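You operate a simulated robot arm through the tools that you are given. There is no shell and no other tool. Be economical: measure what you need, move in short steps, check, and stop when the job is done.

Carry out the task below with a simulated robot arm. There is one attempt and no reset: what you move stays moved.

TASK
Drive both bolts of the drawbar-end shock to 80 NM, top bolt first.
Fine: grey driver back in its dock.

The check looks at the end state, three seconds after you hand in, the way a careful person would. Anything else that was tipped, shoved, dropped, spilled or broken makes it a failure.

THE ROBOT
A 6-joint arm with a two-finger parallel gripper, fixed in place. Base frame: the origin is at the foot of the arm, x ahead of it, y to its left, z up. Lengths are in m, angles in degrees, forces in N, time in s.
With the tool pointing down near the work surface it reaches from about 0.22 to 0.62 m from the base axis. Its first joint turns from -66.0 to 66.0 degrees. Payload 2.7 kg.
The tool frame sits at the grasp point between the pads (the TCP): z along the fingers, y along the line on which they close. The tips reach 0.023 m beyond it. The gripper opens to 0.094 m. The fingers are 0.038 m wide and 0.01 m thick; the gripper's body (0.054 by 0.096 m) begins 0.039 m behind the TCP.
Orientation is that of the tool frame in the base frame, as a unit quaternion [w, x, y, z]. With the fingers straight down and closing along the base's y, the tool's x points along the base's -x, its y along +y and its z along -z.

THE INTERFACE
- The arm moves only by the tool servo_tool. Its argument "rows" is a list of rows, each an object of numbers (a shift or turn left out is 0, a gripper value left out holds the last): "rx", "ry", "rz": the turn, a rotation vector about the tool's x, y, z in degrees; "tx", "ty", "tz": the shift along the tool's x, y, z in m; "hand": the gripper command, from -1 (shut) to 1 (fully open), values between in proportion. In form: [{"rx": .., "ry": .., "rz": .., "tx": .., "ty": .., "tz": .., "hand": ..}, ...]. A call has 1 to 10 rows; each row is the pose to reach, as a shift and turn from the pose commanded when the call began, along the tool's axes at that moment. Rows are played at 5 a second. More than 0.05 m and 8.6 degrees between two rows, or a gripper value outside its range, and nothing of the call is played. Where a pose cannot be reached the arm comes as near as it can. A force on the tool above 50 N (or 10 N above the force at the start of the call, whichever is more), or a blocked arm, ends the call early, and 0.2 s more pass. Each finger travels about 0.045 m/s and halts on what it meets, pressing with about 32 N; the grip force reading is that of the motor and also rises with nothing between the fingers. The clock runs only during rows and for 0.2 s after the last one: add rows that repeat a pose to give the fingers time. The reply holds the time, the measured pose of the TCP, the force on the tool along the base axes, the opening and the grip force, in the units named above and with some noise.
- Cameras (640 x 400 px; columns grow to the right, rows downward): "scene" is fixed at [0.052, -0.4277, 1.3817]; the picture's right is [0.92, -0.39, 0.00], its down [-0.30, -0.69, -0.66] and it looks along [0.26, 0.60, -0.75] (base axes); focal length 214 px, centre (320, 200). "wrist" rides on the gripper at [-0.039, 0, -0.044] in the tool frame; the picture's right is [0.00, -1.00, 0.00], its down [0.97, 0.00, -0.24] and it looks along [0.24, 0.00, 0.97] (tool axes); focal length 218 px, centre (320, 200). There is no depth. A picture from a camera that has moved, and an enlarged one, comes with that camera's place and axes in the base frame and with its lens.
- capture(camera): a new picture of that camera. The clock stands still meanwhile.
- close_up(camera, box): a new picture of the part [left, top, right, bottom] of that camera's present view, enlarged. The clock stands still meanwhile.
- job_done(): hands the job in; it is judged then, once.

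Go step by step. Nothing tells you positions but the pictures and the camera data: compare them with the known pose of the tool, close in by small moves and look again before you grip or let go. The budget is 120 turns and 84 pictures, counting those below and the enlarged ones. Unless the task says otherwise, let go and move clear before handing in, and close with one line.

The tools are called after "Request:" by a JSON object that holds its "api" and its "payload". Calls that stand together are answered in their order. servo_tool: Moves the arm, as the interface text tells. Its arguments: {"type":"object","properties":{"rows":{"type":"array"}},"required":["rows"]} The other tools are called the same way: capture (camera) takes a picture; close_up (camera, box) takes an enlarged picture of a part of a camera's view; job_done () hands the job in.

At the start:

```text
time: 0.0
tool_pos: [0.3989, 0.1122, 1.1505]
ee_rot: [0.002, 0.0, 1.0, 0.0]
ft_force: [0.3, 0.4, 1.0]
finger_gap: 0.0941
gripper_force: 0.0
```

scene: 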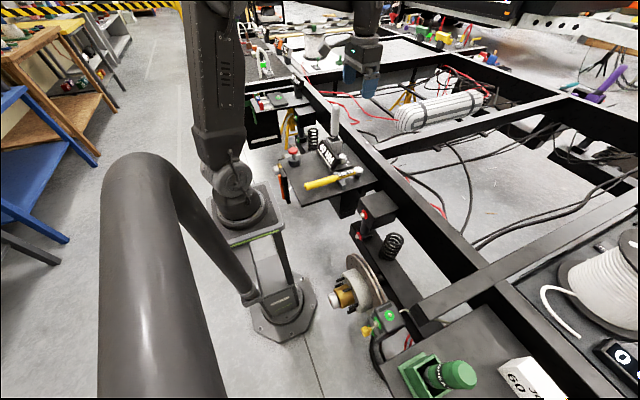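
wrist: 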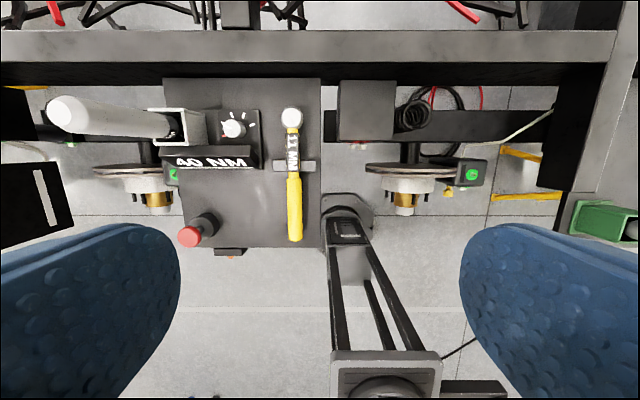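

I see a trailer frame with a small tray holding a knob box reading "40 NM", a grey-white driver in a dock, a yellow ratchet, a red button; there's also a green driver with a dock at the right. I'll look closer first.

Request:
{"api": "close_up", "payload": {"camera": "scene", "box": [240, 80, 440, 205]}}

Request:
{"api": "close_up", "payload": {"camera": "scene", "box": [320, 180, 640, 400]}}

Request:
{"api": "close_up", "payload": {"camera": "wrist", "box": [0, 60, 320, 260]}}

Request:
{"api": "close_up", "payload": {"camera": "wrist", "box": [320, 60, 640, 260]}}

```text
3.20 times, centred on (340, 142) of scene
camera zoom: at [0.052, -0.4277, 1.3817], right [0.92, -0.39, 0.0], down [-0.3, -0.69, -0.66], along [0.26, 0.6, -0.75], focal length 686 px, centre (256, 384)
```

zoom: 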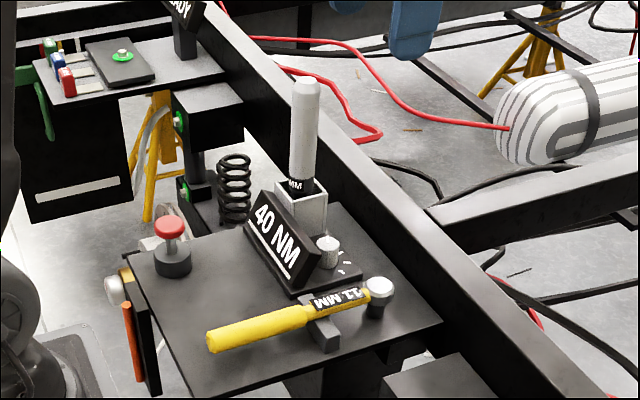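

```text
1.82 times, centred on (480, 290) of scene
camera zoom: at [0.052, -0.4277, 1.3817], right [0.92, -0.39, 0.0], down [-0.3, -0.69, -0.66], along [0.26, 0.6, -0.75], focal length 390 px, centre (29, 36)
```

zoom: 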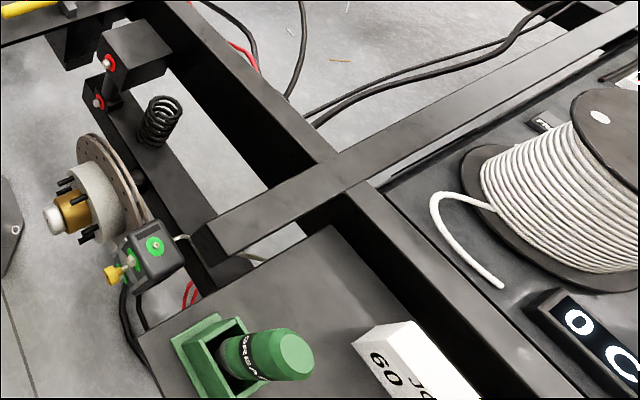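

```text
2.00 times, centred on (160, 160) of wrist
camera zoom: at [0.4375, 0.1118, 1.1941], right [0.0, -1.0, 0.0], down [-0.97, 0.0, 0.24], along [-0.24, 0.0, -0.97], focal length 436 px, centre (640, 280)
```

zoom: 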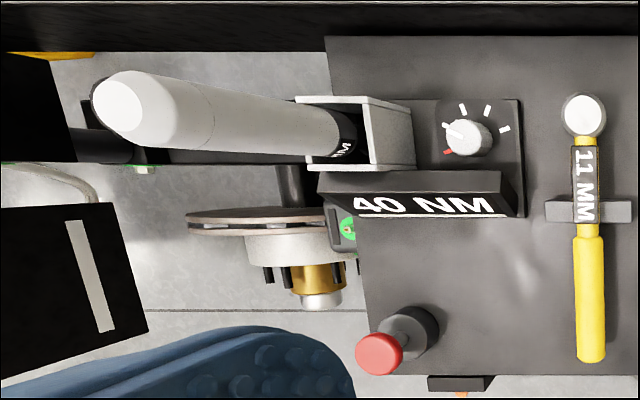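

```text
2.00 times, centred on (480, 160) of wrist
camera zoom: at [0.4375, 0.1118, 1.1941], right [0.0, -1.0, 0.0], down [-0.97, 0.0, 0.24], along [-0.24, 0.0, -0.97], focal length 436 px, centre (0, 280)
```

zoom: 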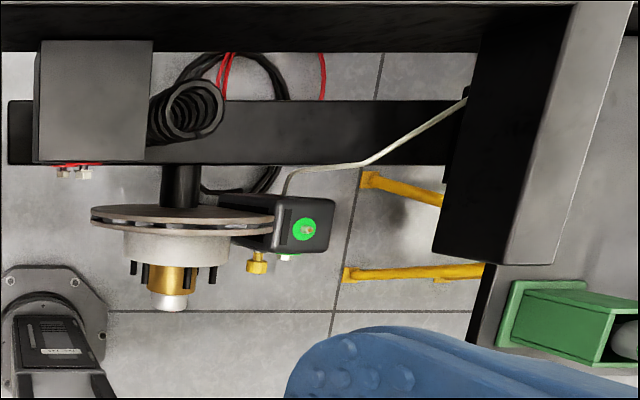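

I'll check which end the drawbar is on and read the tools' labels.

Request:
{"api": "close_up", "payload": {"camera": "scene", "box": [240, 0, 400, 100]}}

Request:
{"api": "close_up", "payload": {"camera": "scene", "box": [400, 0, 640, 150]}}

Request:
{"api": "close_up", "payload": {"camera": "scene", "box": [330, 190, 430, 350]}}

Request:
{"api": "close_up", "payload": {"camera": "scene", "box": [240, 90, 310, 200]}}

```text
4.00 times, centred on (320, 50) of scene
camera zoom: at [0.052, -0.4277, 1.3817], right [0.92, -0.39, 0.0], down [-0.3, -0.69, -0.66], along [0.26, 0.6, -0.75], focal length 858 px, centre (320, 800)
```

zoom: 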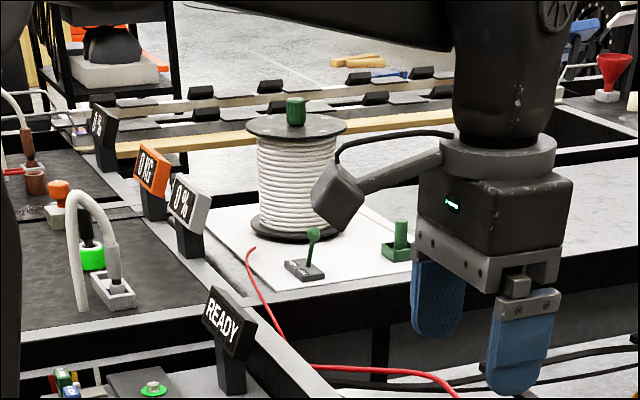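

```text
2.67 times, centred on (520, 75) of scene
camera zoom: at [0.052, -0.4277, 1.3817], right [0.92, -0.39, 0.0], down [-0.3, -0.69, -0.66], along [0.26, 0.6, -0.75], focal length 572 px, centre (-213, 533)
```

zoom: 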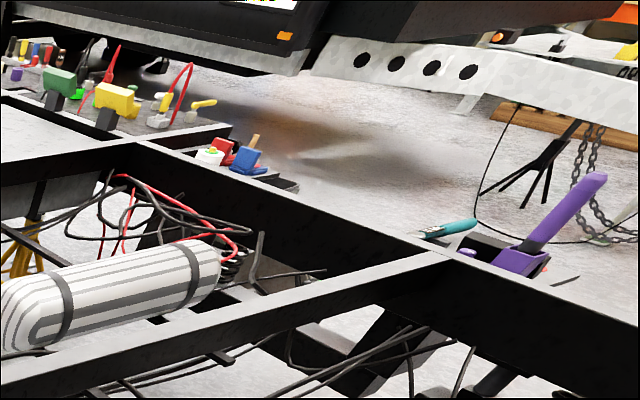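

```text
2.50 times, centred on (380, 270) of scene
camera zoom: at [0.052, -0.4277, 1.3817], right [0.92, -0.39, 0.0], down [-0.3, -0.69, -0.66], along [0.26, 0.6, -0.75], focal length 536 px, centre (170, 25)
```

zoom: 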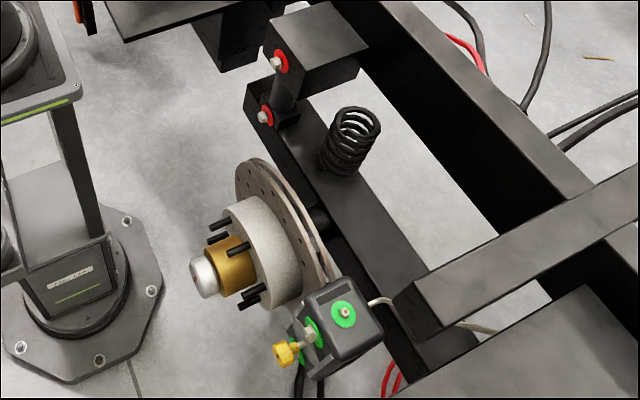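

```text
3.64 times, centred on (275, 145) of scene
camera zoom: at [0.052, -0.4277, 1.3817], right [0.92, -0.39, 0.0], down [-0.3, -0.69, -0.66], along [0.26, 0.6, -0.75], focal length 780 px, centre (484, 400)
```

zoom: 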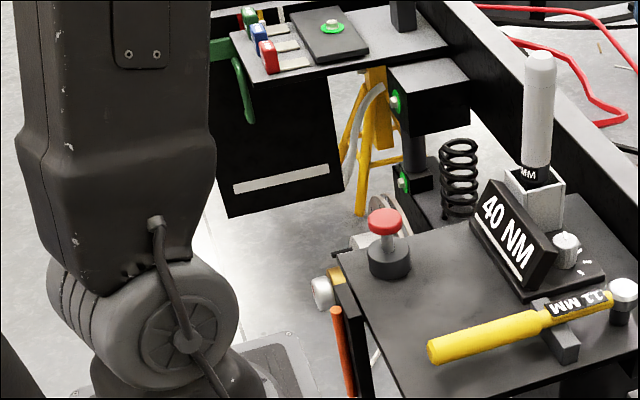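

The right-hand shock has red rings (loose), the left one green. I'll look closer at the dial, dock and the trailer ends; first raise and shift the wrist camera to view the dial.

Request:
{"api": "servo_tool", "payload": {"rows": [{"ty": 0.04}, {"ty": 0.08}, {"ty": 0.12}, {"ty": 0.16, "tz": 0.02}, {"ty": 0.2, "tz": 0.04}]}}

Request:
{"api": "capture", "payload": {"camera": "wrist"}}

```text
time: 1.2
tool_pos: [0.3993, 0.313, 1.1114]
ee_rot: [0.001, 0.0, 1.0, 0.001]
ft_force: [-0.3, 0.1, -0.3]
finger_gap: 0.0941
gripper_force: 0.0
```

```text
73 pictures are left
camera wrist: at [0.4379, 0.3134, 1.154], right [0.0, -1.0, 0.0], down [-0.97, 0.0, 0.24], along [-0.24, 0.0, -0.97], focal length 218 px, centre (320, 200)
```

wrist: 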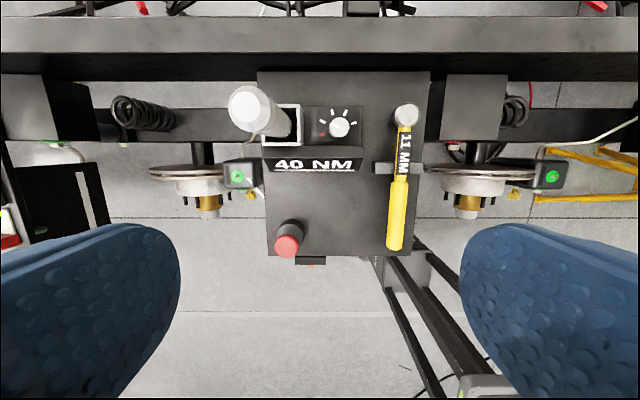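

Request:
{"api": "close_up", "payload": {"camera": "wrist", "box": [220, 70, 380, 170]}}

Request:
{"api": "close_up", "payload": {"camera": "scene", "box": [305, 95, 365, 185]}}

```text
4.00 times, centred on (300, 120) of wrist
camera zoom: at [0.4379, 0.3134, 1.154], right [0.0, -1.0, 0.0], down [-0.97, 0.0, 0.24], along [-0.24, 0.0, -0.97], focal length 873 px, centre (400, 520)
```

zoom: 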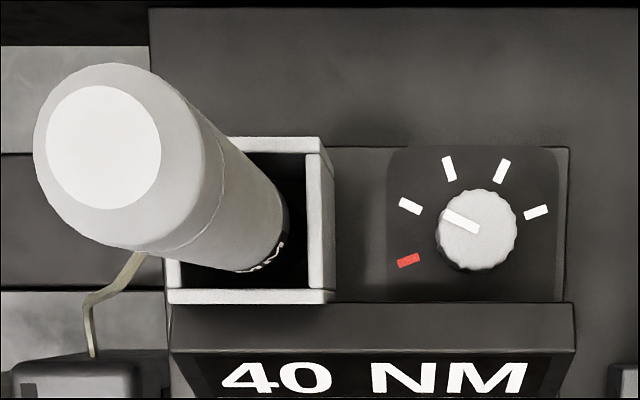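

```text
4.44 times, centred on (335, 140) of scene
camera zoom: at [0.052, -0.4277, 1.3817], right [0.92, -0.39, 0.0], down [-0.3, -0.69, -0.66], along [0.26, 0.6, -0.75], focal length 953 px, centre (253, 467)
```

zoom: 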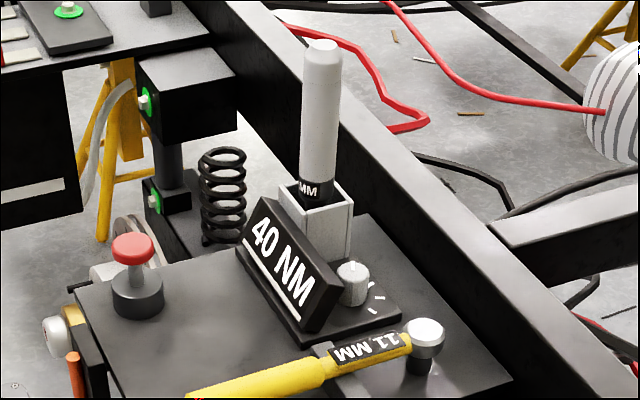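

The dial sits at the 40 mark with three more marks clockwise. Now I'll tilt the wrist camera to both sides to establish which end is the drawbar end.

Request:
{"api": "servo_tool", "payload": {"rows": [{"rx": 8}, {"rx": 16}, {"rx": 24}, {"rx": 32}, {"rx": 40}, {"rx": 48}]}}

Request:
{"api": "capture", "payload": {"camera": "wrist"}}

Request:
{"api": "servo_tool", "payload": {"rows": [{"rx": -8}, {"rx": -16}, {"rx": -24}, {"rx": -32}, {"rx": -40}, {"rx": -48}, {"rx": -56}, {"rx": -64}, {"rx": -72}, {"rx": -80}]}}

Request:
{"api": "capture", "payload": {"camera": "wrist"}}

```text
time: 2.6
tool_pos: [0.3952, 0.3051, 1.1067]
ee_rot: [0.002, -0.001, 0.914, -0.406]
ft_force: [-0.2, 0.1, 0.1]
finger_gap: 0.0941
gripper_force: 0.0
out of reach, approached as far as the arm can: row 6
```

```text
70 pictures are left
camera wrist: at [0.4341, 0.3389, 1.1359], right [0.0, -0.67, 0.74], down [-0.97, 0.18, 0.16], along [-0.24, -0.72, -0.65], focal length 218 px, centre (320, 200)
```

wrist: 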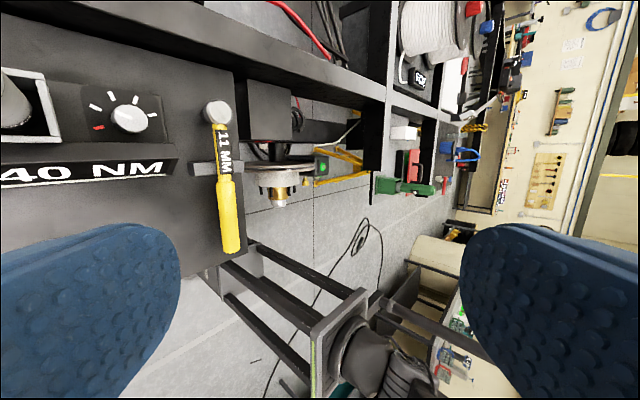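

```text
time: 4.8
tool_pos: [0.3944, 0.305, 1.1068]
ee_rot: [0.0, 0.0, 0.961, 0.277]
ft_force: [0.2, 0.3, -0.4]
finger_gap: 0.094
gripper_force: 0.0
```

```text
69 pictures are left
camera wrist: at [0.4344, 0.282, 1.1434], right [0.0, -0.85, -0.53], down [-0.97, -0.13, 0.2], along [-0.24, 0.52, -0.82], focal length 218 px, centre (320, 200)
```

wrist: 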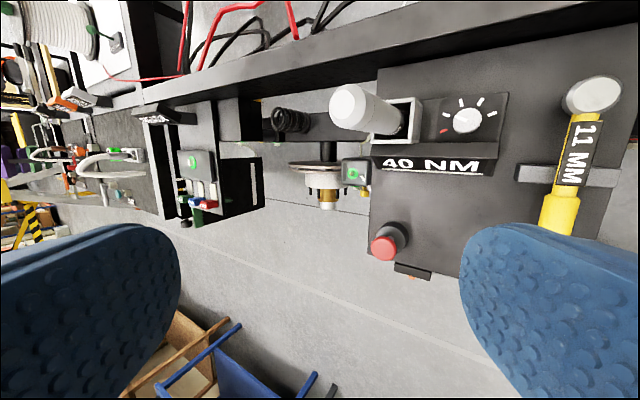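

Request:
{"api": "close_up", "payload": {"camera": "wrist", "box": [0, 0, 260, 240]}}

Request:
{"api": "servo_tool", "payload": {"rows": [{"rx": -8}, {"rx": -16}, {"rx": -24}, {"rx": -32}, {"rx": -40}]}}

Request:
{"api": "capture", "payload": {"camera": "wrist"}}

```text
1.67 times, centred on (130, 120) of wrist
camera zoom: at [0.4344, 0.282, 1.1434], right [0.0, -0.85, -0.53], down [-0.97, -0.13, 0.2], along [-0.24, 0.52, -0.82], focal length 364 px, centre (637, 333)
```

zoom: 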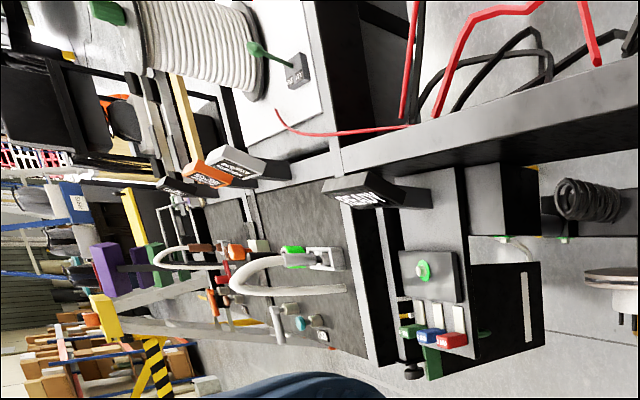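

```text
time: 6.0
tool_pos: [0.397, 0.3052, 1.106]
ee_rot: [0.001, -0.001, 0.808, 0.59]
ft_force: [0.5, -0.1, -0.6]
finger_gap: 0.094
gripper_force: 0.0
```

```text
67 pictures are left
camera wrist: at [0.435, 0.2641, 1.1193], right [0.0, -0.31, -0.95], down [-0.97, -0.23, 0.07], along [-0.24, 0.92, -0.3], focal length 218 px, centre (320, 200)
```

wrist: 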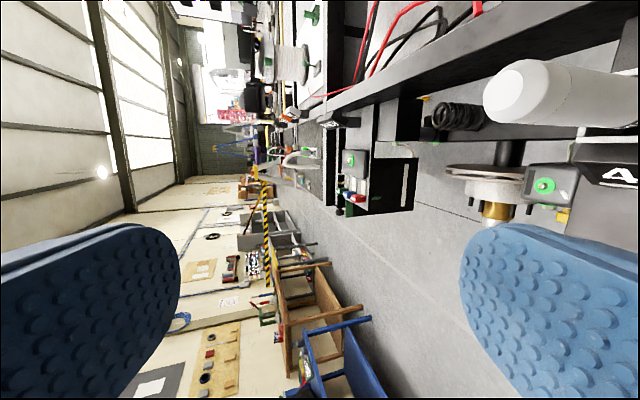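

Request:
{"api": "servo_tool", "payload": {"rows": [{"rx": 8}, {"rx": 16}, {"rx": 24}, {"rx": 32}, {"rx": 40}, {"rx": 48}, {"rx": 56}, {"rx": 64}, {"rx": 72}]}}

Request:
{"api": "servo_tool", "payload": {"rows": [{"ty": -0.05}, {"ty": -0.1}, {"ty": -0.15}, {"ty": -0.2}, {"ty": -0.25}, {"ty": -0.3}, {"ty": -0.3, "rx": 8}, {"ty": -0.3, "rx": 16}, {"ty": -0.3, "rx": 24}, {"ty": -0.3, "rx": 32}]}}

Request:
{"api": "servo_tool", "payload": {"rows": [{"rx": 8}, {"rx": 16}, {"rx": 24}, {"rx": 32}, {"rx": 38}]}}

Request:
{"api": "capture", "payload": {"camera": "wrist"}}

```text
time: 8.0
tool_pos: [0.3964, 0.3058, 1.1054]
ee_rot: [0.001, 0.0, 1.0, -0.001]
ft_force: [0.4, 0.6, 0.0]
finger_gap: 0.094
gripper_force: 0.0
```

```text
time: 10.2
tool_pos: [0.3963, 0.0059, 1.1065]
ee_rot: [0.001, 0.0, 0.961, -0.276]
ft_force: [-0.4, 0.4, -0.9]
finger_gap: 0.0939
gripper_force: 0.1
```

```text
time: 11.4
tool_pos: [0.3967, 0.0057, 1.1063]
ee_rot: [0.002, 0.0, 0.818, -0.575]
ft_force: [-0.7, 0.0, 0.0]
finger_gap: 0.0942
gripper_force: 0.0
```

```text
66 pictures are left
camera wrist: at [0.4352, 0.0473, 1.1206], right [0.0, -0.34, 0.94], down [-0.97, 0.22, 0.08], along [-0.24, -0.91, -0.33], focal length 218 px, centre (320, 200)
```

wrist: 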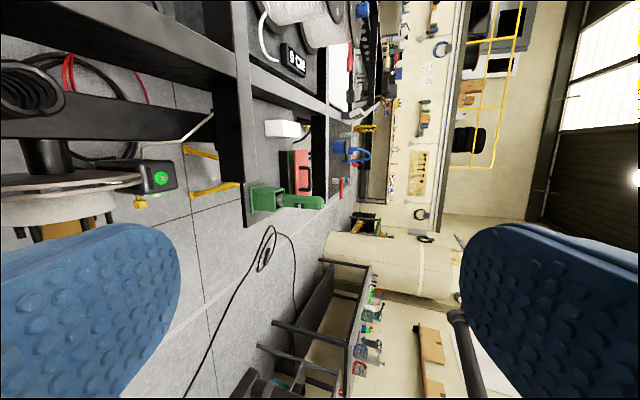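

Request:
{"api": "close_up", "payload": {"camera": "wrist", "box": [200, 0, 480, 240]}}

Request:
{"api": "servo_tool", "payload": {"rows": [{"rx": -8}, {"rx": -16}, {"rx": -24}, {"rx": -32}, {"rx": -40}, {"rx": -48}, {"rx": -56}, {"rx": -64}, {"rx": -70.4}]}}

Request:
{"api": "servo_tool", "payload": {"rows": [{"ry": -8}, {"ry": -16}, {"ry": -24}, {"ry": -32}, {"ry": -40}, {"ry": -48}, {"ry": -56}, {"ry": -64}]}}

Request:
{"api": "capture", "payload": {"camera": "wrist"}}

```text
1.67 times, centred on (340, 120) of wrist
camera zoom: at [0.4352, 0.0473, 1.1206], right [0.0, -0.34, 0.94], down [-0.97, 0.22, 0.08], along [-0.24, -0.91, -0.33], focal length 364 px, centre (287, 333)
```

zoom: 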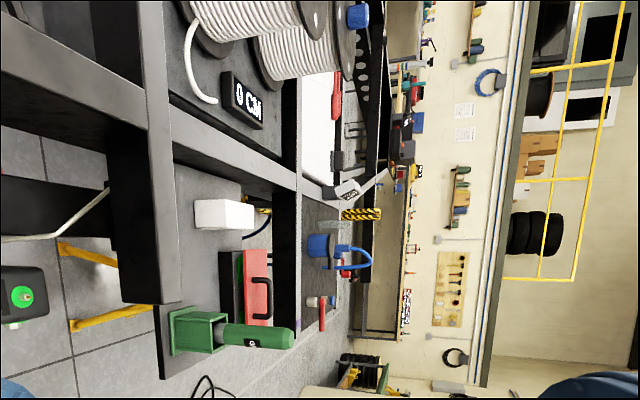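

```text
time: 13.4
tool_pos: [0.3968, 0.0063, 1.1048]
ee_rot: [0.002, 0.0, 1.0, 0.005]
ft_force: [-0.4, 0.2, 0.1]
finger_gap: 0.0941
gripper_force: 0.0
```

```text
time: 15.2
tool_pos: [0.407, 0.0327, 1.1141]
ee_rot: [0.471, 0.053, 0.88, -0.032]
ft_force: [-1.2, 4.0, -0.3]
finger_gap: 0.094
gripper_force: 0.0
out of reach, approached as far as the arm can: row 6, 7, 8
```

```text
64 pictures are left
camera wrist: at [0.3913, 0.0353, 1.1697], right [-0.12, -0.99, 0.01], down [-0.73, 0.09, -0.67], along [0.67, -0.09, -0.74], focal length 218 px, centre (320, 200)
```

wrist: 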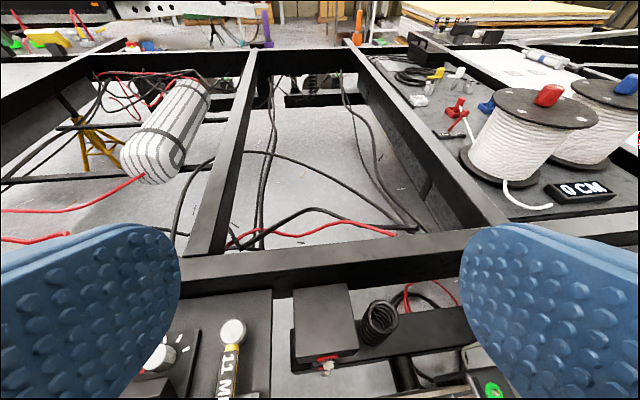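

The end of the frame at +y showed something like converging grey beams; I need a sharper look there before deciding.

Request:
{"api": "servo_tool", "payload": {"rows": [{"ry": 8}, {"ry": 16}, {"ry": 24}, {"ry": 32}, {"ry": 40}, {"ry": 48}, {"ry": 56}, {"ry": 64}]}}

Request:
{"api": "servo_tool", "payload": {"rows": [{"ty": 0.05}, {"ty": 0.1}, {"ty": 0.15}, {"ty": 0.2}, {"ty": 0.25}, {"ty": 0.3, "rx": -8}, {"ty": 0.3, "rx": -16}, {"ty": 0.3, "rx": -24}, {"ty": 0.3, "rx": -32}, {"ty": 0.3, "rx": -40}]}}

Request:
{"api": "servo_tool", "payload": {"rows": [{"rx": -8}, {"rx": -16}, {"rx": -24}]}}

Request:
{"api": "close_up", "payload": {"camera": "wrist", "box": [180, 60, 340, 200]}}

```text
time: 17.0
tool_pos: [0.4049, 0.0377, 1.112]
ee_rot: [-0.062, 0.042, 0.997, -0.019]
ft_force: [0.2, 0.5, 0.1]
finger_gap: 0.0941
gripper_force: 0.2
out of reach, approached as far as the arm can: row 1
```

```text
time: 19.2
tool_pos: [0.4317, 0.3368, 1.1003]
ee_rot: [-0.044, 0.062, 0.943, 0.323]
ft_force: [0.9, 0.2, 0.2]
finger_gap: 0.094
gripper_force: 0.1
```

```text
time: 20.0
tool_pos: [0.4319, 0.3361, 1.0998]
ee_rot: [-0.03, 0.07, 0.856, 0.512]
ft_force: [-0.6, 0.2, -0.1]
finger_gap: 0.0938
gripper_force: 0.0
```

```text
2.86 times, centred on (260, 130) of wrist
camera zoom: at [0.469, 0.2945, 1.1154], right [-0.15, -0.47, -0.87], down [-0.96, -0.13, 0.23], along [-0.22, 0.88, -0.43], focal length 624 px, centre (491, 400)
```

zoom: 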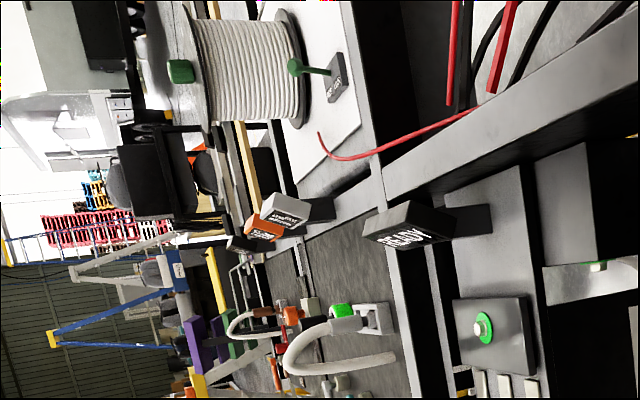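

Request:
{"api": "close_up", "payload": {"camera": "wrist", "box": [170, 110, 280, 230]}}

Request:
{"api": "capture", "payload": {"camera": "wrist"}}

```text
3.33 times, centred on (225, 170) of wrist
camera zoom: at [0.469, 0.2945, 1.1154], right [-0.15, -0.47, -0.87], down [-0.96, -0.13, 0.23], along [-0.22, 0.88, -0.43], focal length 728 px, centre (637, 300)
```

zoom: 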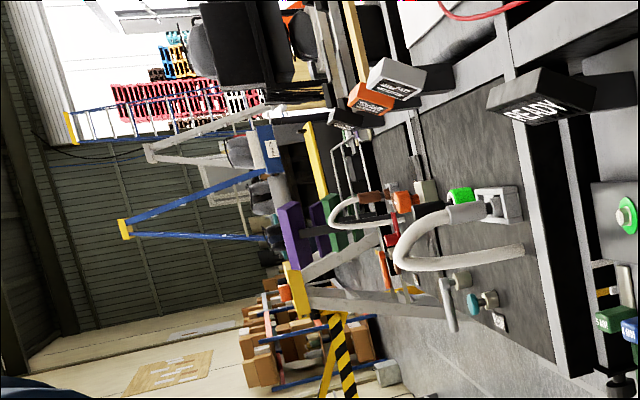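

```text
61 pictures are left
camera wrist: at [0.469, 0.2945, 1.1154], right [-0.15, -0.47, -0.87], down [-0.96, -0.13, 0.23], along [-0.22, 0.88, -0.43], focal length 218 px, centre (320, 200)
```

wrist: 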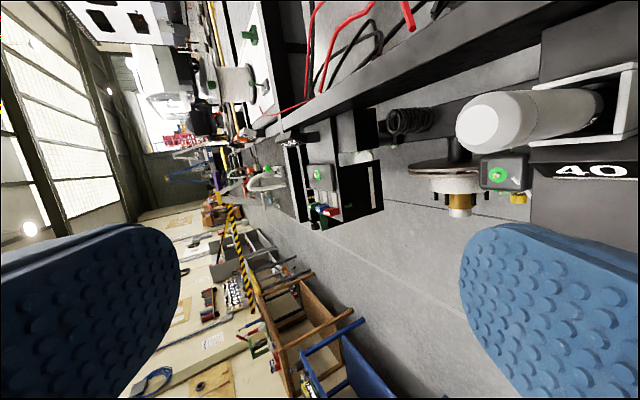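

No drawbar is plainly visible, but only the y≈0 shock is loose (red rings), so that is the one to drive. I straighten the tool and go above the dial for a closer look.

Request:
{"api": "servo_tool", "payload": {"rows": [{"rx": 7.7, "ry": -0.45, "rz": -1.05}, {"rx": 15.4, "ry": -0.9, "rz": -2.1}, {"rx": 23.1, "ry": -1.35, "rz": -3.15}, {"rx": 30.8, "ry": -1.8, "rz": -4.2}, {"rx": 38.5, "ry": -2.25, "rz": -5.25}, {"rx": 46.2, "ry": -2.7, "rz": -6.3}, {"rx": 54, "ry": -3.15, "rz": -7.35}, {"rx": 61.7, "ry": -3.6, "rz": -8.4}]}}

Request:
{"api": "servo_tool", "payload": {"rows": [{"tz": 0.04, "ty": -0.015}, {"tz": 0.08, "ty": -0.03}, {"tz": 0.12, "ty": -0.05}]}}

Request:
{"api": "capture", "payload": {"camera": "wrist"}}

```text
time: 21.8
tool_pos: [0.4309, 0.3352, 1.1006]
ee_rot: [0.0, -0.001, 1.0, -0.003]
ft_force: [0.3, -0.5, 0.6]
finger_gap: 0.0937
gripper_force: 0.1
```

```text
time: 22.6
tool_pos: [0.431, 0.2868, 0.9795]
ee_rot: [0.001, 0.0, 1.0, -0.001]
ft_force: [0.3, -0.2, -0.4]
finger_gap: 0.0939
gripper_force: 0.0
```

```text
60 pictures are left
camera wrist: at [0.4713, 0.2852, 1.0221], right [0.0, -1.0, 0.0], down [-0.97, 0.0, 0.24], along [-0.24, 0.0, -0.97], focal length 218 px, centre (320, 200)
```

wrist: 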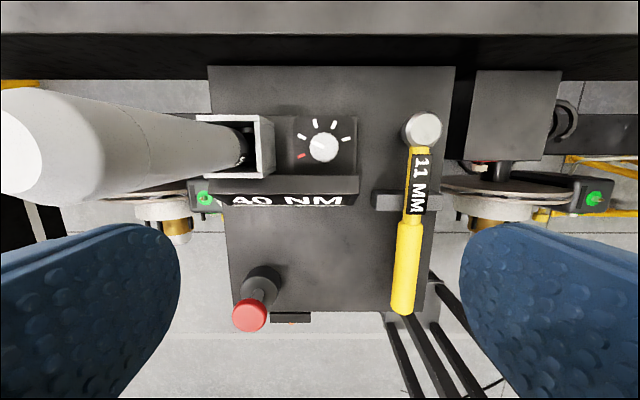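

Knob is about (0.470, 0.281), top near z 0.765; the dock wall starts at y≈0.335, so I pre-close the fingers to ~0.055 m and come down just above it.

Request:
{"api": "servo_tool", "payload": {"rows": [{"tx": -0.02, "ty": -0.005, "tz": 0.03, "hand": 0.2}, {"tx": -0.039, "ty": -0.005, "tz": 0.07}, {"tx": -0.039, "ty": -0.005, "tz": 0.11}, {"tx": -0.039, "ty": -0.005, "tz": 0.15}, {"tx": -0.039, "ty": -0.005, "tz": 0.165}]}}

Request:
{"api": "capture", "payload": {"camera": "wrist"}}

Request:
{"api": "close_up", "payload": {"camera": "scene", "box": [300, 100, 380, 180]}}

```text
time: 23.8
tool_pos: [0.4696, 0.2833, 0.8156]
ee_rot: [0.0, -0.001, 1.0, -0.001]
ft_force: [0.6, -0.2, -0.6]
finger_gap: 0.0563
gripper_force: 0.1
```

```text
59 pictures are left
camera wrist: at [0.5085, 0.2825, 0.8592], right [0.0, -1.0, 0.0], down [-0.97, 0.0, 0.24], along [-0.24, 0.0, -0.97], focal length 218 px, centre (320, 200)
```

wrist: 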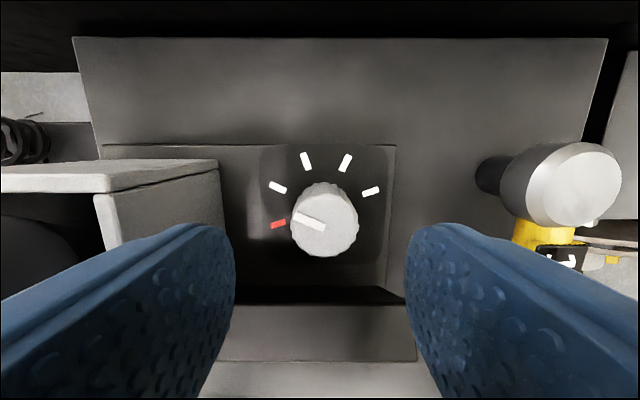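

```text
5.00 times, centred on (340, 140) of scene
camera zoom: at [0.052, -0.4277, 1.3817], right [0.92, -0.39, 0.0], down [-0.3, -0.69, -0.66], along [0.26, 0.6, -0.75], focal length 1072 px, centre (220, 500)
```

zoom: 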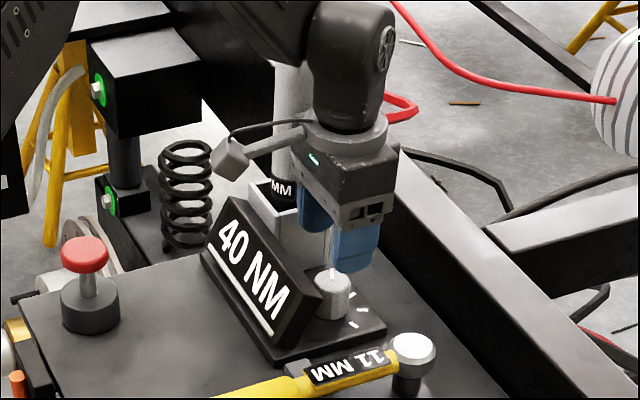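

Knob refined to (0.471, 0.281), top z≈0.75, radius ≈0.018. The sign's top edge is at x≈0.44, so I'll twist in a ±22° window: pre-rotate −22°, lower, grip, twist to +23°.

Request:
{"api": "servo_tool", "payload": {"rows": [{"tx": -0.002, "ty": -0.002, "rz": -7.5, "hand": -0.02}, {"tx": -0.004, "ty": -0.0025, "rz": -15, "tz": 0.0}, {"tx": -0.004, "ty": -0.0025, "rz": -22, "tz": 0.01}, {"tx": -0.004, "ty": -0.0025, "rz": -22, "tz": 0.03}, {"tx": -0.004, "ty": -0.0025, "rz": -22, "tz": 0.04}]}}

Request:
{"api": "capture", "payload": {"camera": "wrist"}}

```text
time: 25.0
tool_pos: [0.4733, 0.2799, 0.7751]
ee_rot: [0.0, -0.191, 0.982, 0.0]
ft_force: [-0.4, 0.6, 0.1]
finger_gap: 0.0462
gripper_force: 0.0
```

```text
57 pictures are left
camera wrist: at [0.5096, 0.2937, 0.818], right [0.38, -0.93, 0.0], down [-0.9, -0.37, 0.24], along [-0.22, -0.09, -0.97], focal length 218 px, centre (320, 200)
```

wrist: 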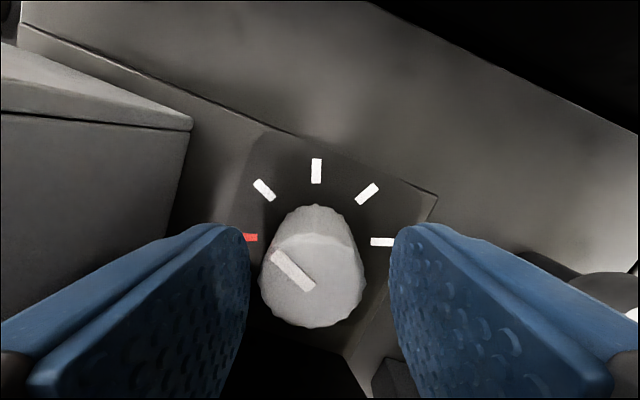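

Centred well. Lower 15 mm, grip, twist 45° clockwise.

Request:
{"api": "servo_tool", "payload": {"rows": [{"tz": 0.008}, {"tz": 0.015}, {"tz": 0.015, "hand": -0.35}, {"tz": 0.015, "hand": -0.35}]}}

Request:
{"api": "servo_tool", "payload": {"rows": [{"rz": 0, "hand": -0.4}, {"rz": 8}, {"rz": 16}, {"rz": 24}, {"rz": 32}, {"rz": 40}, {"rz": 45}, {"rz": 45}]}}

Request:
{"api": "close_up", "payload": {"camera": "scene", "box": [300, 100, 380, 180]}}

```text
time: 26.0
tool_pos: [0.4737, 0.2796, 0.7598]
ee_rot: [-0.001, -0.192, 0.981, 0.001]
ft_force: [-8.0, 11.6, 0.7]
finger_gap: 0.036
gripper_force: 6.5
```

```text
time: 27.8
tool_pos: [0.4743, 0.2772, 0.7608]
ee_rot: [0.001, 0.201, 0.98, 0.0]
ft_force: [3.3, 0.9, 1.7]
finger_gap: 0.0333
gripper_force: 45.6
```

```text
5.00 times, centred on (340, 140) of scene
camera zoom: at [0.052, -0.4277, 1.3817], right [0.92, -0.39, 0.0], down [-0.3, -0.69, -0.66], along [0.26, 0.6, -0.75], focal length 1072 px, centre (220, 500)
```

zoom: 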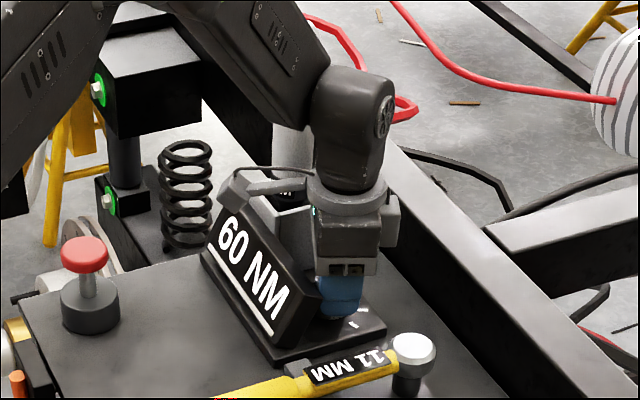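

Display reads 60. Release, go back 45°, and repeat for 80.

Request:
{"api": "servo_tool", "payload": {"rows": [{"hand": -0.02}, {"hand": -0.02}, {"hand": -0.02, "tz": -0.02}, {"rz": -8, "tz": -0.02}, {"rz": -16, "tz": -0.02}, {"rz": -24, "tz": -0.02}, {"rz": -32, "tz": -0.02}, {"rz": -40, "tz": -0.02}, {"rz": -46, "tz": -0.02}]}}

Request:
{"api": "capture", "payload": {"camera": "wrist"}}

```text
time: 29.8
tool_pos: [0.4743, 0.2789, 0.7793]
ee_rot: [0.0, -0.202, 0.979, -0.001]
ft_force: [0.7, -0.4, -0.5]
finger_gap: 0.0459
gripper_force: 0.2
```

```text
55 pictures are left
camera wrist: at [0.5095, 0.2942, 0.8235], right [0.39, -0.92, 0.0], down [-0.89, -0.38, 0.24], along [-0.22, -0.1, -0.97], focal length 218 px, centre (320, 200)
```

wrist: 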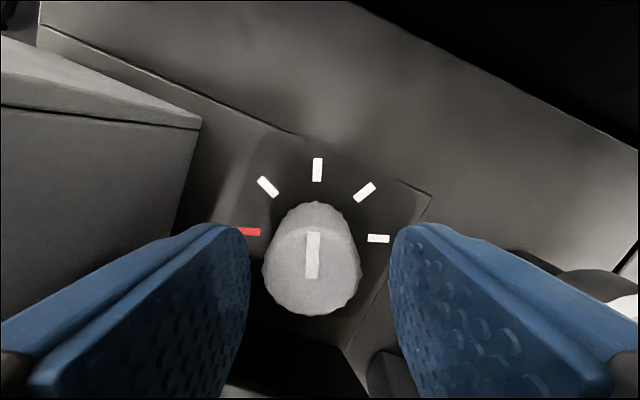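

Request:
{"api": "servo_tool", "payload": {"rows": [{"tz": 0.01}, {"tz": 0.019}, {"tz": 0.019, "hand": -0.35}, {"tz": 0.019, "hand": -0.4}]}}

Request:
{"api": "servo_tool", "payload": {"rows": [{"rz": 0, "hand": -0.4}, {"rz": 8}, {"rz": 16}, {"rz": 24}, {"rz": 32}, {"rz": 40}, {"rz": 45}, {"rz": 45}]}}

Request:
{"api": "servo_tool", "payload": {"rows": [{"hand": -0.02}, {"hand": -0.02}, {"hand": -0.02, "tz": -0.02}, {"tz": -0.06}, {"tz": -0.1}, {"tz": -0.15}]}}

Request:
{"api": "capture", "payload": {"camera": "wrist"}}

```text
time: 30.8
tool_pos: [0.4735, 0.2813, 0.7607]
ee_rot: [-0.001, -0.201, 0.98, 0.0]
ft_force: [-7.3, 18.9, -0.6]
finger_gap: 0.0339
gripper_force: 35.8
```

```text
time: 32.6
tool_pos: [0.4738, 0.2794, 0.7612]
ee_rot: [-0.002, 0.191, 0.982, -0.001]
ft_force: [-19.9, 9.9, 9.9]
finger_gap: 0.0337
gripper_force: 45.0
```

```text
time: 34.0
tool_pos: [0.4745, 0.2784, 0.9095]
ee_rot: [0.0, 0.19, 0.982, -0.001]
ft_force: [0.0, -0.3, 0.1]
finger_gap: 0.0461
gripper_force: 0.0
```

```text
54 pictures are left
camera wrist: at [0.5104, 0.2644, 0.9531], right [-0.37, -0.93, 0.0], down [-0.9, 0.36, 0.24], along [-0.22, 0.09, -0.97], focal length 218 px, centre (320, 200)
```

wrist: 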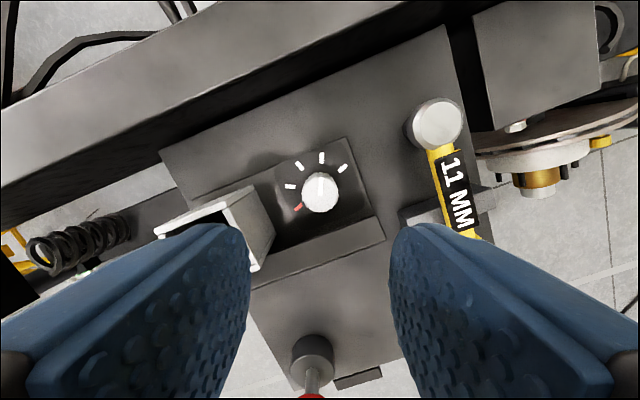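

The pointer is on the third mark. I back off from the dial, yaw the tool toward the driver's azimuth, and verify the display.

Request:
{"api": "servo_tool", "payload": {"rows": [{"tx": 0.04, "ty": -0.016, "tz": -0.02, "hand": 0.3}, {"tx": 0.0927, "ty": -0.0375, "tz": -0.05}, {"tx": 0.0927, "ty": -0.0375, "tz": -0.05, "rz": -8}, {"tx": 0.0927, "ty": -0.0375, "tz": -0.05, "rz": -16}, {"tx": 0.0927, "ty": -0.0375, "tz": -0.05, "rz": -24}, {"tx": 0.0927, "ty": -0.0375, "tz": -0.05, "rz": -32}, {"tx": 0.0927, "ty": -0.0375, "tz": -0.05, "rz": -40}, {"tx": 0.0927, "ty": -0.0375, "tz": -0.05, "rz": -48}, {"tx": 0.0927, "ty": -0.0375, "tz": -0.05, "rz": -56}, {"tx": 0.0927, "ty": -0.0375, "tz": -0.05, "rz": -61}]}}

Request:
{"api": "servo_tool", "payload": {"rows": [{"ry": -8}, {"ry": -16}, {"ry": -24}, {"ry": -32}, {"ry": -40}, {"ry": -48}, {"ry": -56}, {"ry": -64}, {"ry": -72}]}}

Request:
{"api": "capture", "payload": {"camera": "wrist"}}

Request:
{"api": "capture", "payload": {"camera": "scene"}}

```text
refused: row 2 steps farther than a row can; nothing moved
```

```text
time: 36.0
tool_pos: [0.4747, 0.2785, 0.9112]
ee_rot: [0.578, 0.153, 0.794, -0.112]
ft_force: [-0.3, 0.4, 0.4]
finger_gap: 0.0459
gripper_force: 0.1
```

```text
53 pictures are left
camera wrist: at [0.4463, 0.2902, 0.961], right [-0.37, -0.93, 0.0], down [-0.49, 0.2, -0.85], along [0.79, -0.32, -0.53], focal length 218 px, centre (320, 200)
```

wrist: 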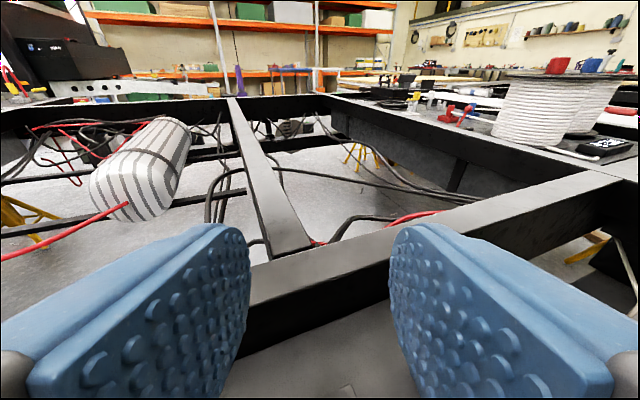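

```text
52 pictures are left
```

scene: 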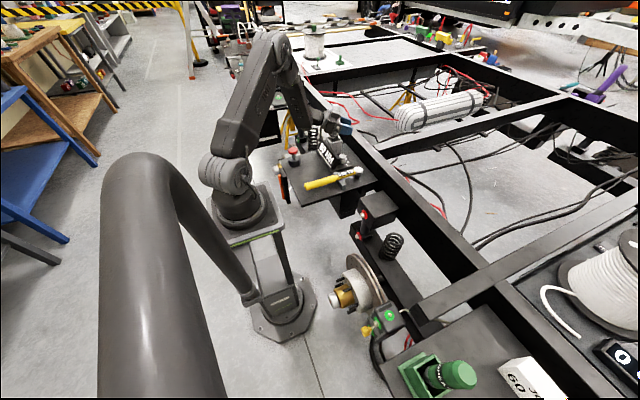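

It reached 72° tilt without trouble, so a near-horizontal grasp is possible. Now back off and yaw toward the driver.

Request:
{"api": "servo_tool", "payload": {"rows": [{"tz": -0.03, "hand": 0.4}, {"tz": -0.07}, {"tz": -0.1}]}}

Request:
{"api": "servo_tool", "payload": {"rows": [{"ry": 8}, {"ry": 16}, {"ry": 24}, {"ry": 32}, {"ry": 40}, {"ry": 48}, {"ry": 56}, {"ry": 64}, {"ry": 72}]}}

Request:
{"api": "servo_tool", "payload": {"rows": [{"rz": -8}, {"rz": -16}, {"rz": -24}, {"rz": -32}, {"rz": -40}, {"rz": -48}, {"rz": -56}, {"rz": -61}]}}

Request:
{"api": "servo_tool", "payload": {"rows": [{"ry": -8}, {"ry": -16}, {"ry": -24}, {"ry": -32}, {"ry": -40}, {"ry": -48}, {"ry": -56}, {"ry": -64}, {"ry": -70}]}}

Request:
{"api": "capture", "payload": {"camera": "wrist"}}

Request:
{"api": "close_up", "payload": {"camera": "scene", "box": [240, 70, 400, 170]}}

```text
time: 36.8
tool_pos: [0.3839, 0.3132, 0.9431]
ee_rot: [0.578, 0.152, 0.794, -0.111]
ft_force: [0.2, -0.6, 0.3]
finger_gap: 0.0655
gripper_force: 0.0
```

```text
time: 38.8
tool_pos: [0.3865, 0.3142, 0.9422]
ee_rot: [-0.002, 0.19, 0.982, 0.0]
ft_force: [0.1, 0.3, -0.4]
finger_gap: 0.0657
gripper_force: 0.0
```

```text
time: 40.6
tool_pos: [0.3866, 0.3141, 0.9415]
ee_rot: [0.0, -0.336, 0.942, -0.001]
ft_force: [-0.8, -0.4, -0.4]
finger_gap: 0.0657
gripper_force: 0.1
```

```text
time: 42.6
tool_pos: [0.3864, 0.3134, 0.9429]
ee_rot: [0.541, -0.275, 0.772, 0.192]
ft_force: [-0.6, -0.8, 0.5]
finger_gap: 0.0658
gripper_force: 0.0
out of reach, approached as far as the arm can: row 4, 5
```

```text
51 pictures are left
camera wrist: at [0.3639, 0.2968, 0.9936], right [0.63, -0.78, 0.0], down [-0.43, -0.35, -0.83], along [0.65, 0.52, -0.56], focal length 218 px, centre (320, 200)
```

wrist: 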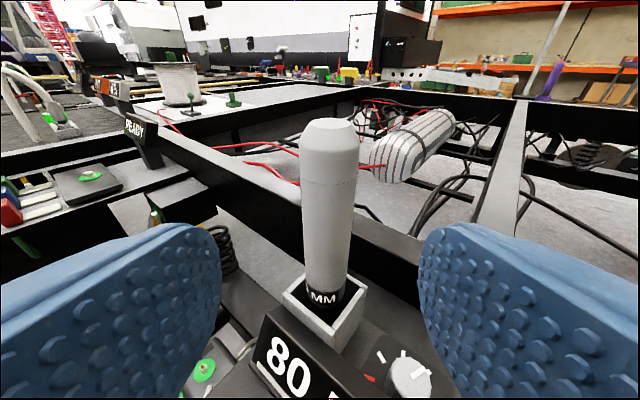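

```text
4.00 times, centred on (320, 120) of scene
camera zoom: at [0.052, -0.4277, 1.3817], right [0.92, -0.39, 0.0], down [-0.3, -0.69, -0.66], along [0.26, 0.6, -0.75], focal length 858 px, centre (320, 520)
```

zoom: 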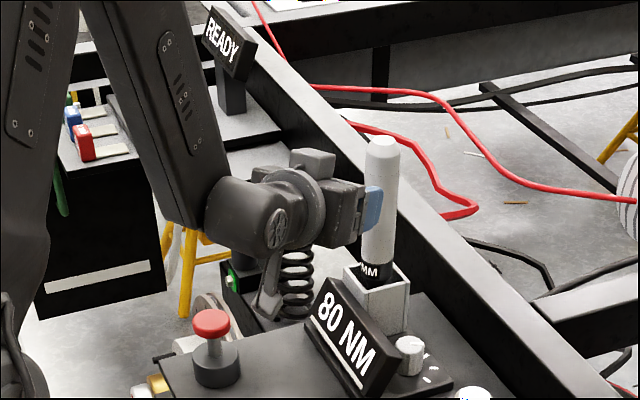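

Display shows 80 NM. Driver axis ≈ (0.470, 0.375), top z≈0.96, dock rim ≈0.78; I'll lower to grip height and tilt to 80°, staying back.

Request:
{"api": "servo_tool", "payload": {"rows": [{"tx": 0.02, "tz": 0.007, "ry": -3}, {"tx": 0.045, "tz": 0.016, "ry": -6}, {"tx": 0.0733, "ty": -0.005, "tz": 0.0267, "ry": -10}]}}

Request:
{"api": "capture", "payload": {"camera": "wrist"}}

Request:
{"api": "close_up", "payload": {"camera": "scene", "box": [240, 70, 400, 170]}}

```text
time: 43.4
tool_pos: [0.389, 0.3119, 0.8632]
ee_rot: [0.606, -0.256, 0.722, 0.214]
ft_force: [0.3, -0.5, 0.4]
finger_gap: 0.0658
gripper_force: 0.1
```

```text
49 pictures are left
camera wrist: at [0.3607, 0.2889, 0.9081], right [0.63, -0.78, 0.0], down [-0.31, -0.26, -0.91], along [0.71, 0.58, -0.4], focal length 218 px, centre (320, 200)
```

wrist: 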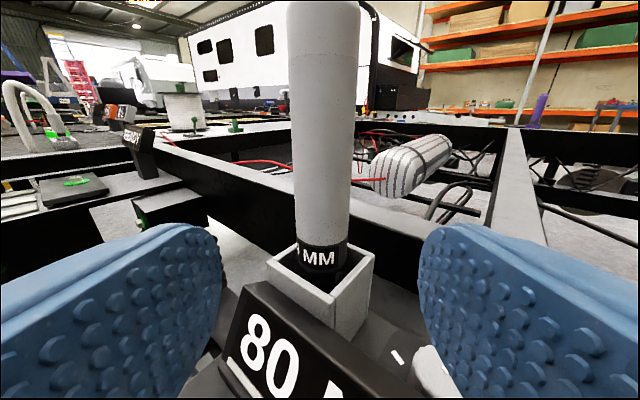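

```text
4.00 times, centred on (320, 120) of scene
camera zoom: at [0.052, -0.4277, 1.3817], right [0.92, -0.39, 0.0], down [-0.3, -0.69, -0.66], along [0.26, 0.6, -0.75], focal length 858 px, centre (320, 520)
```

zoom: 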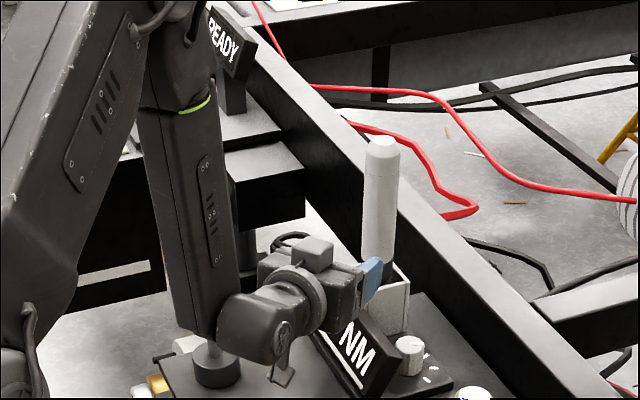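

Centred. I'll raise ~2 cm to keep the wrist clear of the red button, then go forward around the handle.

Request:
{"api": "servo_tool", "payload": {"rows": [{"tx": -0.0246, "tz": -0.0043}, {"tx": -0.031, "tz": 0.03}, {"tx": -0.037, "tz": 0.065}, {"tx": -0.0425, "tz": 0.097}, {"tx": -0.0425, "tz": 0.097}]}}

Request:
{"api": "capture", "payload": {"camera": "wrist"}}

Request:
{"api": "close_up", "payload": {"camera": "scene", "box": [240, 70, 400, 170]}}

```text
time: 44.6
tool_pos: [0.4703, 0.3771, 0.8878]
ee_rot: [0.605, -0.257, 0.722, 0.214]
ft_force: [0.6, 0.3, 0.2]
finger_gap: 0.0656
gripper_force: 0.1
```

```text
47 pictures are left
camera wrist: at [0.4411, 0.3542, 0.933], right [0.63, -0.78, 0.0], down [-0.31, -0.26, -0.91], along [0.71, 0.58, -0.41], focal length 218 px, centre (320, 200)
```

wrist: 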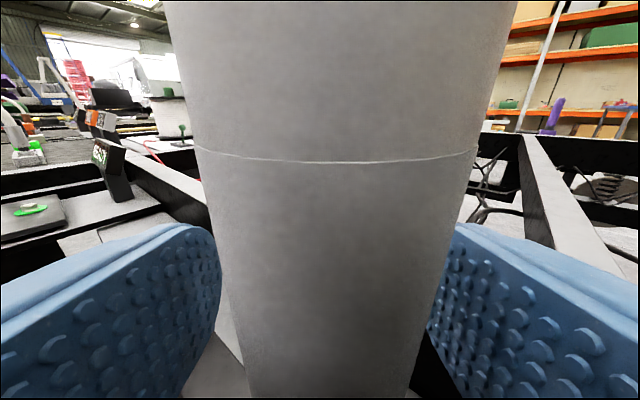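

```text
4.00 times, centred on (320, 120) of scene
camera zoom: at [0.052, -0.4277, 1.3817], right [0.92, -0.39, 0.0], down [-0.3, -0.69, -0.66], along [0.26, 0.6, -0.75], focal length 858 px, centre (320, 520)
```

zoom: 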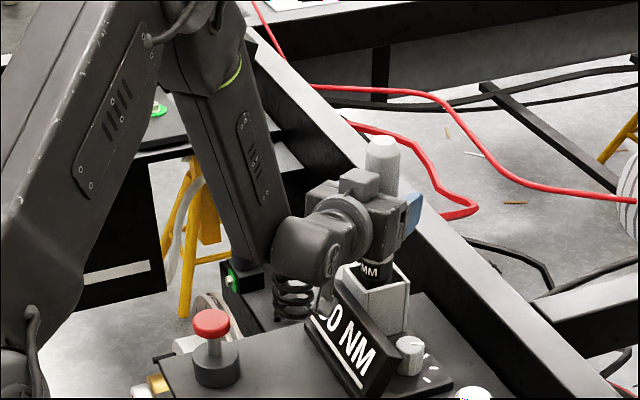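

Handle is between the pads, ~2 mm off; nudge and grip.

Request:
{"api": "servo_tool", "payload": {"rows": [{"ty": -0.002}, {"ty": -0.002, "hand": -0.5}, {"ty": -0.002, "hand": -1}, {"ty": -0.002, "hand": -1}, {"ty": -0.002, "hand": -1}]}}

```text
time: 45.8
tool_pos: [0.4708, 0.3754, 0.8889]
ee_rot: [0.605, -0.257, 0.722, 0.215]
ft_force: [-0.1, 1.1, 0.3]
finger_gap: 0.0369
gripper_force: 32.3
```

Gripped. Lift straight up.

Request:
{"api": "servo_tool", "payload": {"rows": [{"tx": -0.0296, "tz": -0.0052}, {"tx": -0.059, "tz": -0.0104}, {"tx": -0.0886, "tz": -0.0156}, {"tx": -0.118, "tz": -0.021}]}}

Request:
{"api": "close_up", "payload": {"camera": "scene", "box": [240, 40, 400, 170]}}

```text
time: 46.8
tool_pos: [0.4695, 0.3726, 1.0093]
ee_rot: [0.605, -0.257, 0.723, 0.214]
ft_force: [-0.4, -0.2, -6.4]
finger_gap: 0.0369
gripper_force: 32.0
```

```text
3.08 times, centred on (320, 105) of scene
camera zoom: at [0.0521, -0.4276, 1.3817], right [0.92, -0.39, 0.0], down [-0.3, -0.69, -0.66], along [0.26, 0.6, -0.75], focal length 660 px, centre (320, 492)
```

zoom: 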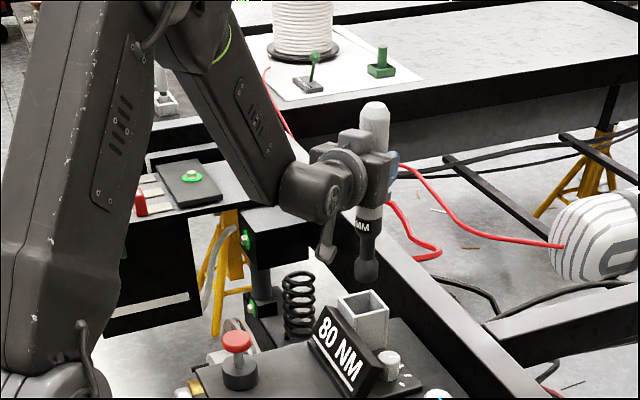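

The driver is out; tip ≈0.174 m from the TCP. I'll pull back and tilt the tool to vertical so the driver becomes horizontal, then swing it around to face +x.

Request:
{"api": "servo_tool", "payload": {"rows": [{"tz": -0.045, "ty": -0.02, "tx": -0.01}, {"tz": -0.09, "ty": -0.04, "tx": -0.03}]}}

Request:
{"api": "servo_tool", "payload": {"rows": [{"ry": 8}, {"ry": 16}, {"ry": 24}, {"ry": 32}, {"ry": 40}, {"ry": 48}, {"ry": 56}, {"ry": 64}, {"ry": 72}, {"ry": 80}]}}

Request:
{"api": "capture", "payload": {"camera": "scene"}}

```text
refused: row 1 steps farther than a row can; nothing moved
```

```text
time: 49.0
tool_pos: [0.4698, 0.3737, 1.009]
ee_rot: [-0.002, -0.334, 0.943, -0.002]
ft_force: [0.3, -0.2, -5.9]
finger_gap: 0.037
gripper_force: 31.8
out of reach, approached as far as the arm can: row 3, 4, 5
```

```text
44 pictures are left
```

scene: 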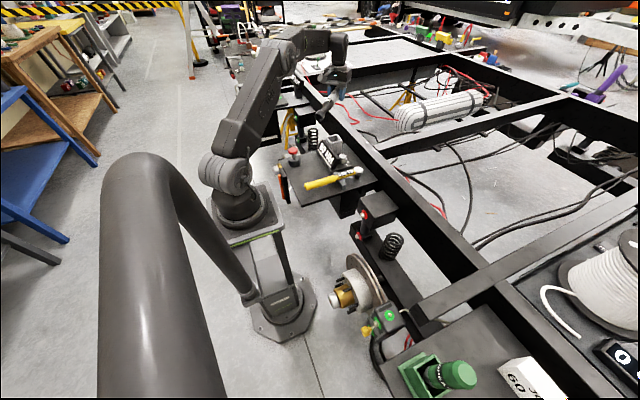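

Request:
{"api": "servo_tool", "payload": {"rows": [{"tx": 0.037, "ty": -0.016, "tz": -0.007}, {"tx": 0.074, "ty": -0.032, "tz": -0.014}, {"tx": 0.111, "ty": -0.048, "tz": -0.021}, {"tx": 0.148, "ty": -0.064, "tz": -0.028}, {"tx": 0.185, "ty": -0.08, "tz": -0.035}, {"tx": 0.222, "ty": -0.097, "tz": -0.042}, {"tx": 0.261, "ty": -0.114, "tz": -0.05}]}}

Request:
{"api": "servo_tool", "payload": {"rows": [{"rz": -8.5}, {"rz": -17}, {"rz": -25.5}, {"rz": -34}, {"rz": -42.5}, {"rz": -51}, {"rz": -59.5}, {"rz": -68}, {"rz": -76.5}, {"rz": -85}]}}

Request:
{"api": "capture", "payload": {"camera": "scene"}}

```text
time: 50.6
tool_pos: [0.3394, 0.1226, 1.0596]
ee_rot: [0.0, -0.335, 0.942, 0.0]
ft_force: [-0.1, -0.3, -5.2]
finger_gap: 0.0371
gripper_force: 32.5
```

```text
time: 52.8
tool_pos: [0.339, 0.1206, 1.0589]
ee_rot: [0.001, 0.884, -0.468, -0.001]
ft_force: [-0.4, -0.4, -6.2]
finger_gap: 0.0371
gripper_force: 31.7
```

```text
43 pictures are left
```

scene: 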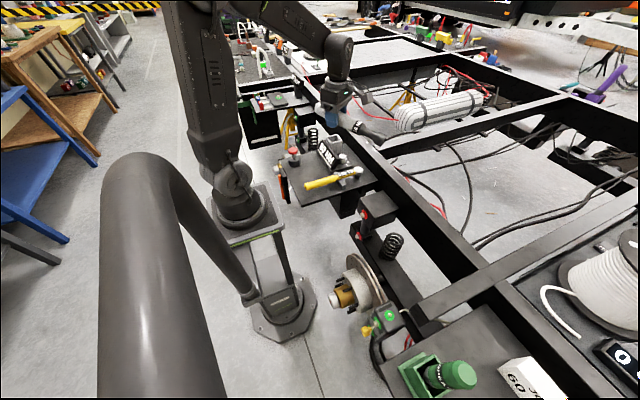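

Works. Continue the last 56°.

Request:
{"api": "servo_tool", "payload": {"rows": [{"rz": -8}, {"rz": -16}, {"rz": -24}, {"rz": -32}, {"rz": -40}, {"rz": -48}, {"rz": -56}]}}

Request:
{"api": "capture", "payload": {"camera": "wrist"}}

```text
time: 54.4
tool_pos: [0.3393, 0.1213, 1.059]
ee_rot: [0.0, 1.0, 0.001, 0.0]
ft_force: [0.0, -0.4, -6.2]
finger_gap: 0.0373
gripper_force: 32.1
```

```text
42 pictures are left
camera wrist: at [0.2998, 0.121, 1.1022], right [0.0, 1.0, 0.0], down [0.97, 0.0, 0.24], along [0.24, 0.0, -0.97], focal length 218 px, centre (320, 200)
```

wrist: 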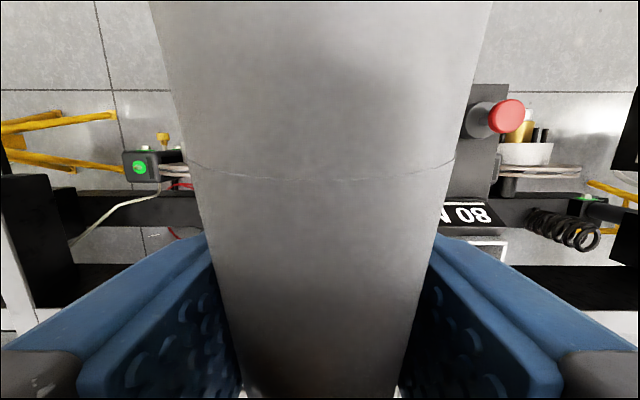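

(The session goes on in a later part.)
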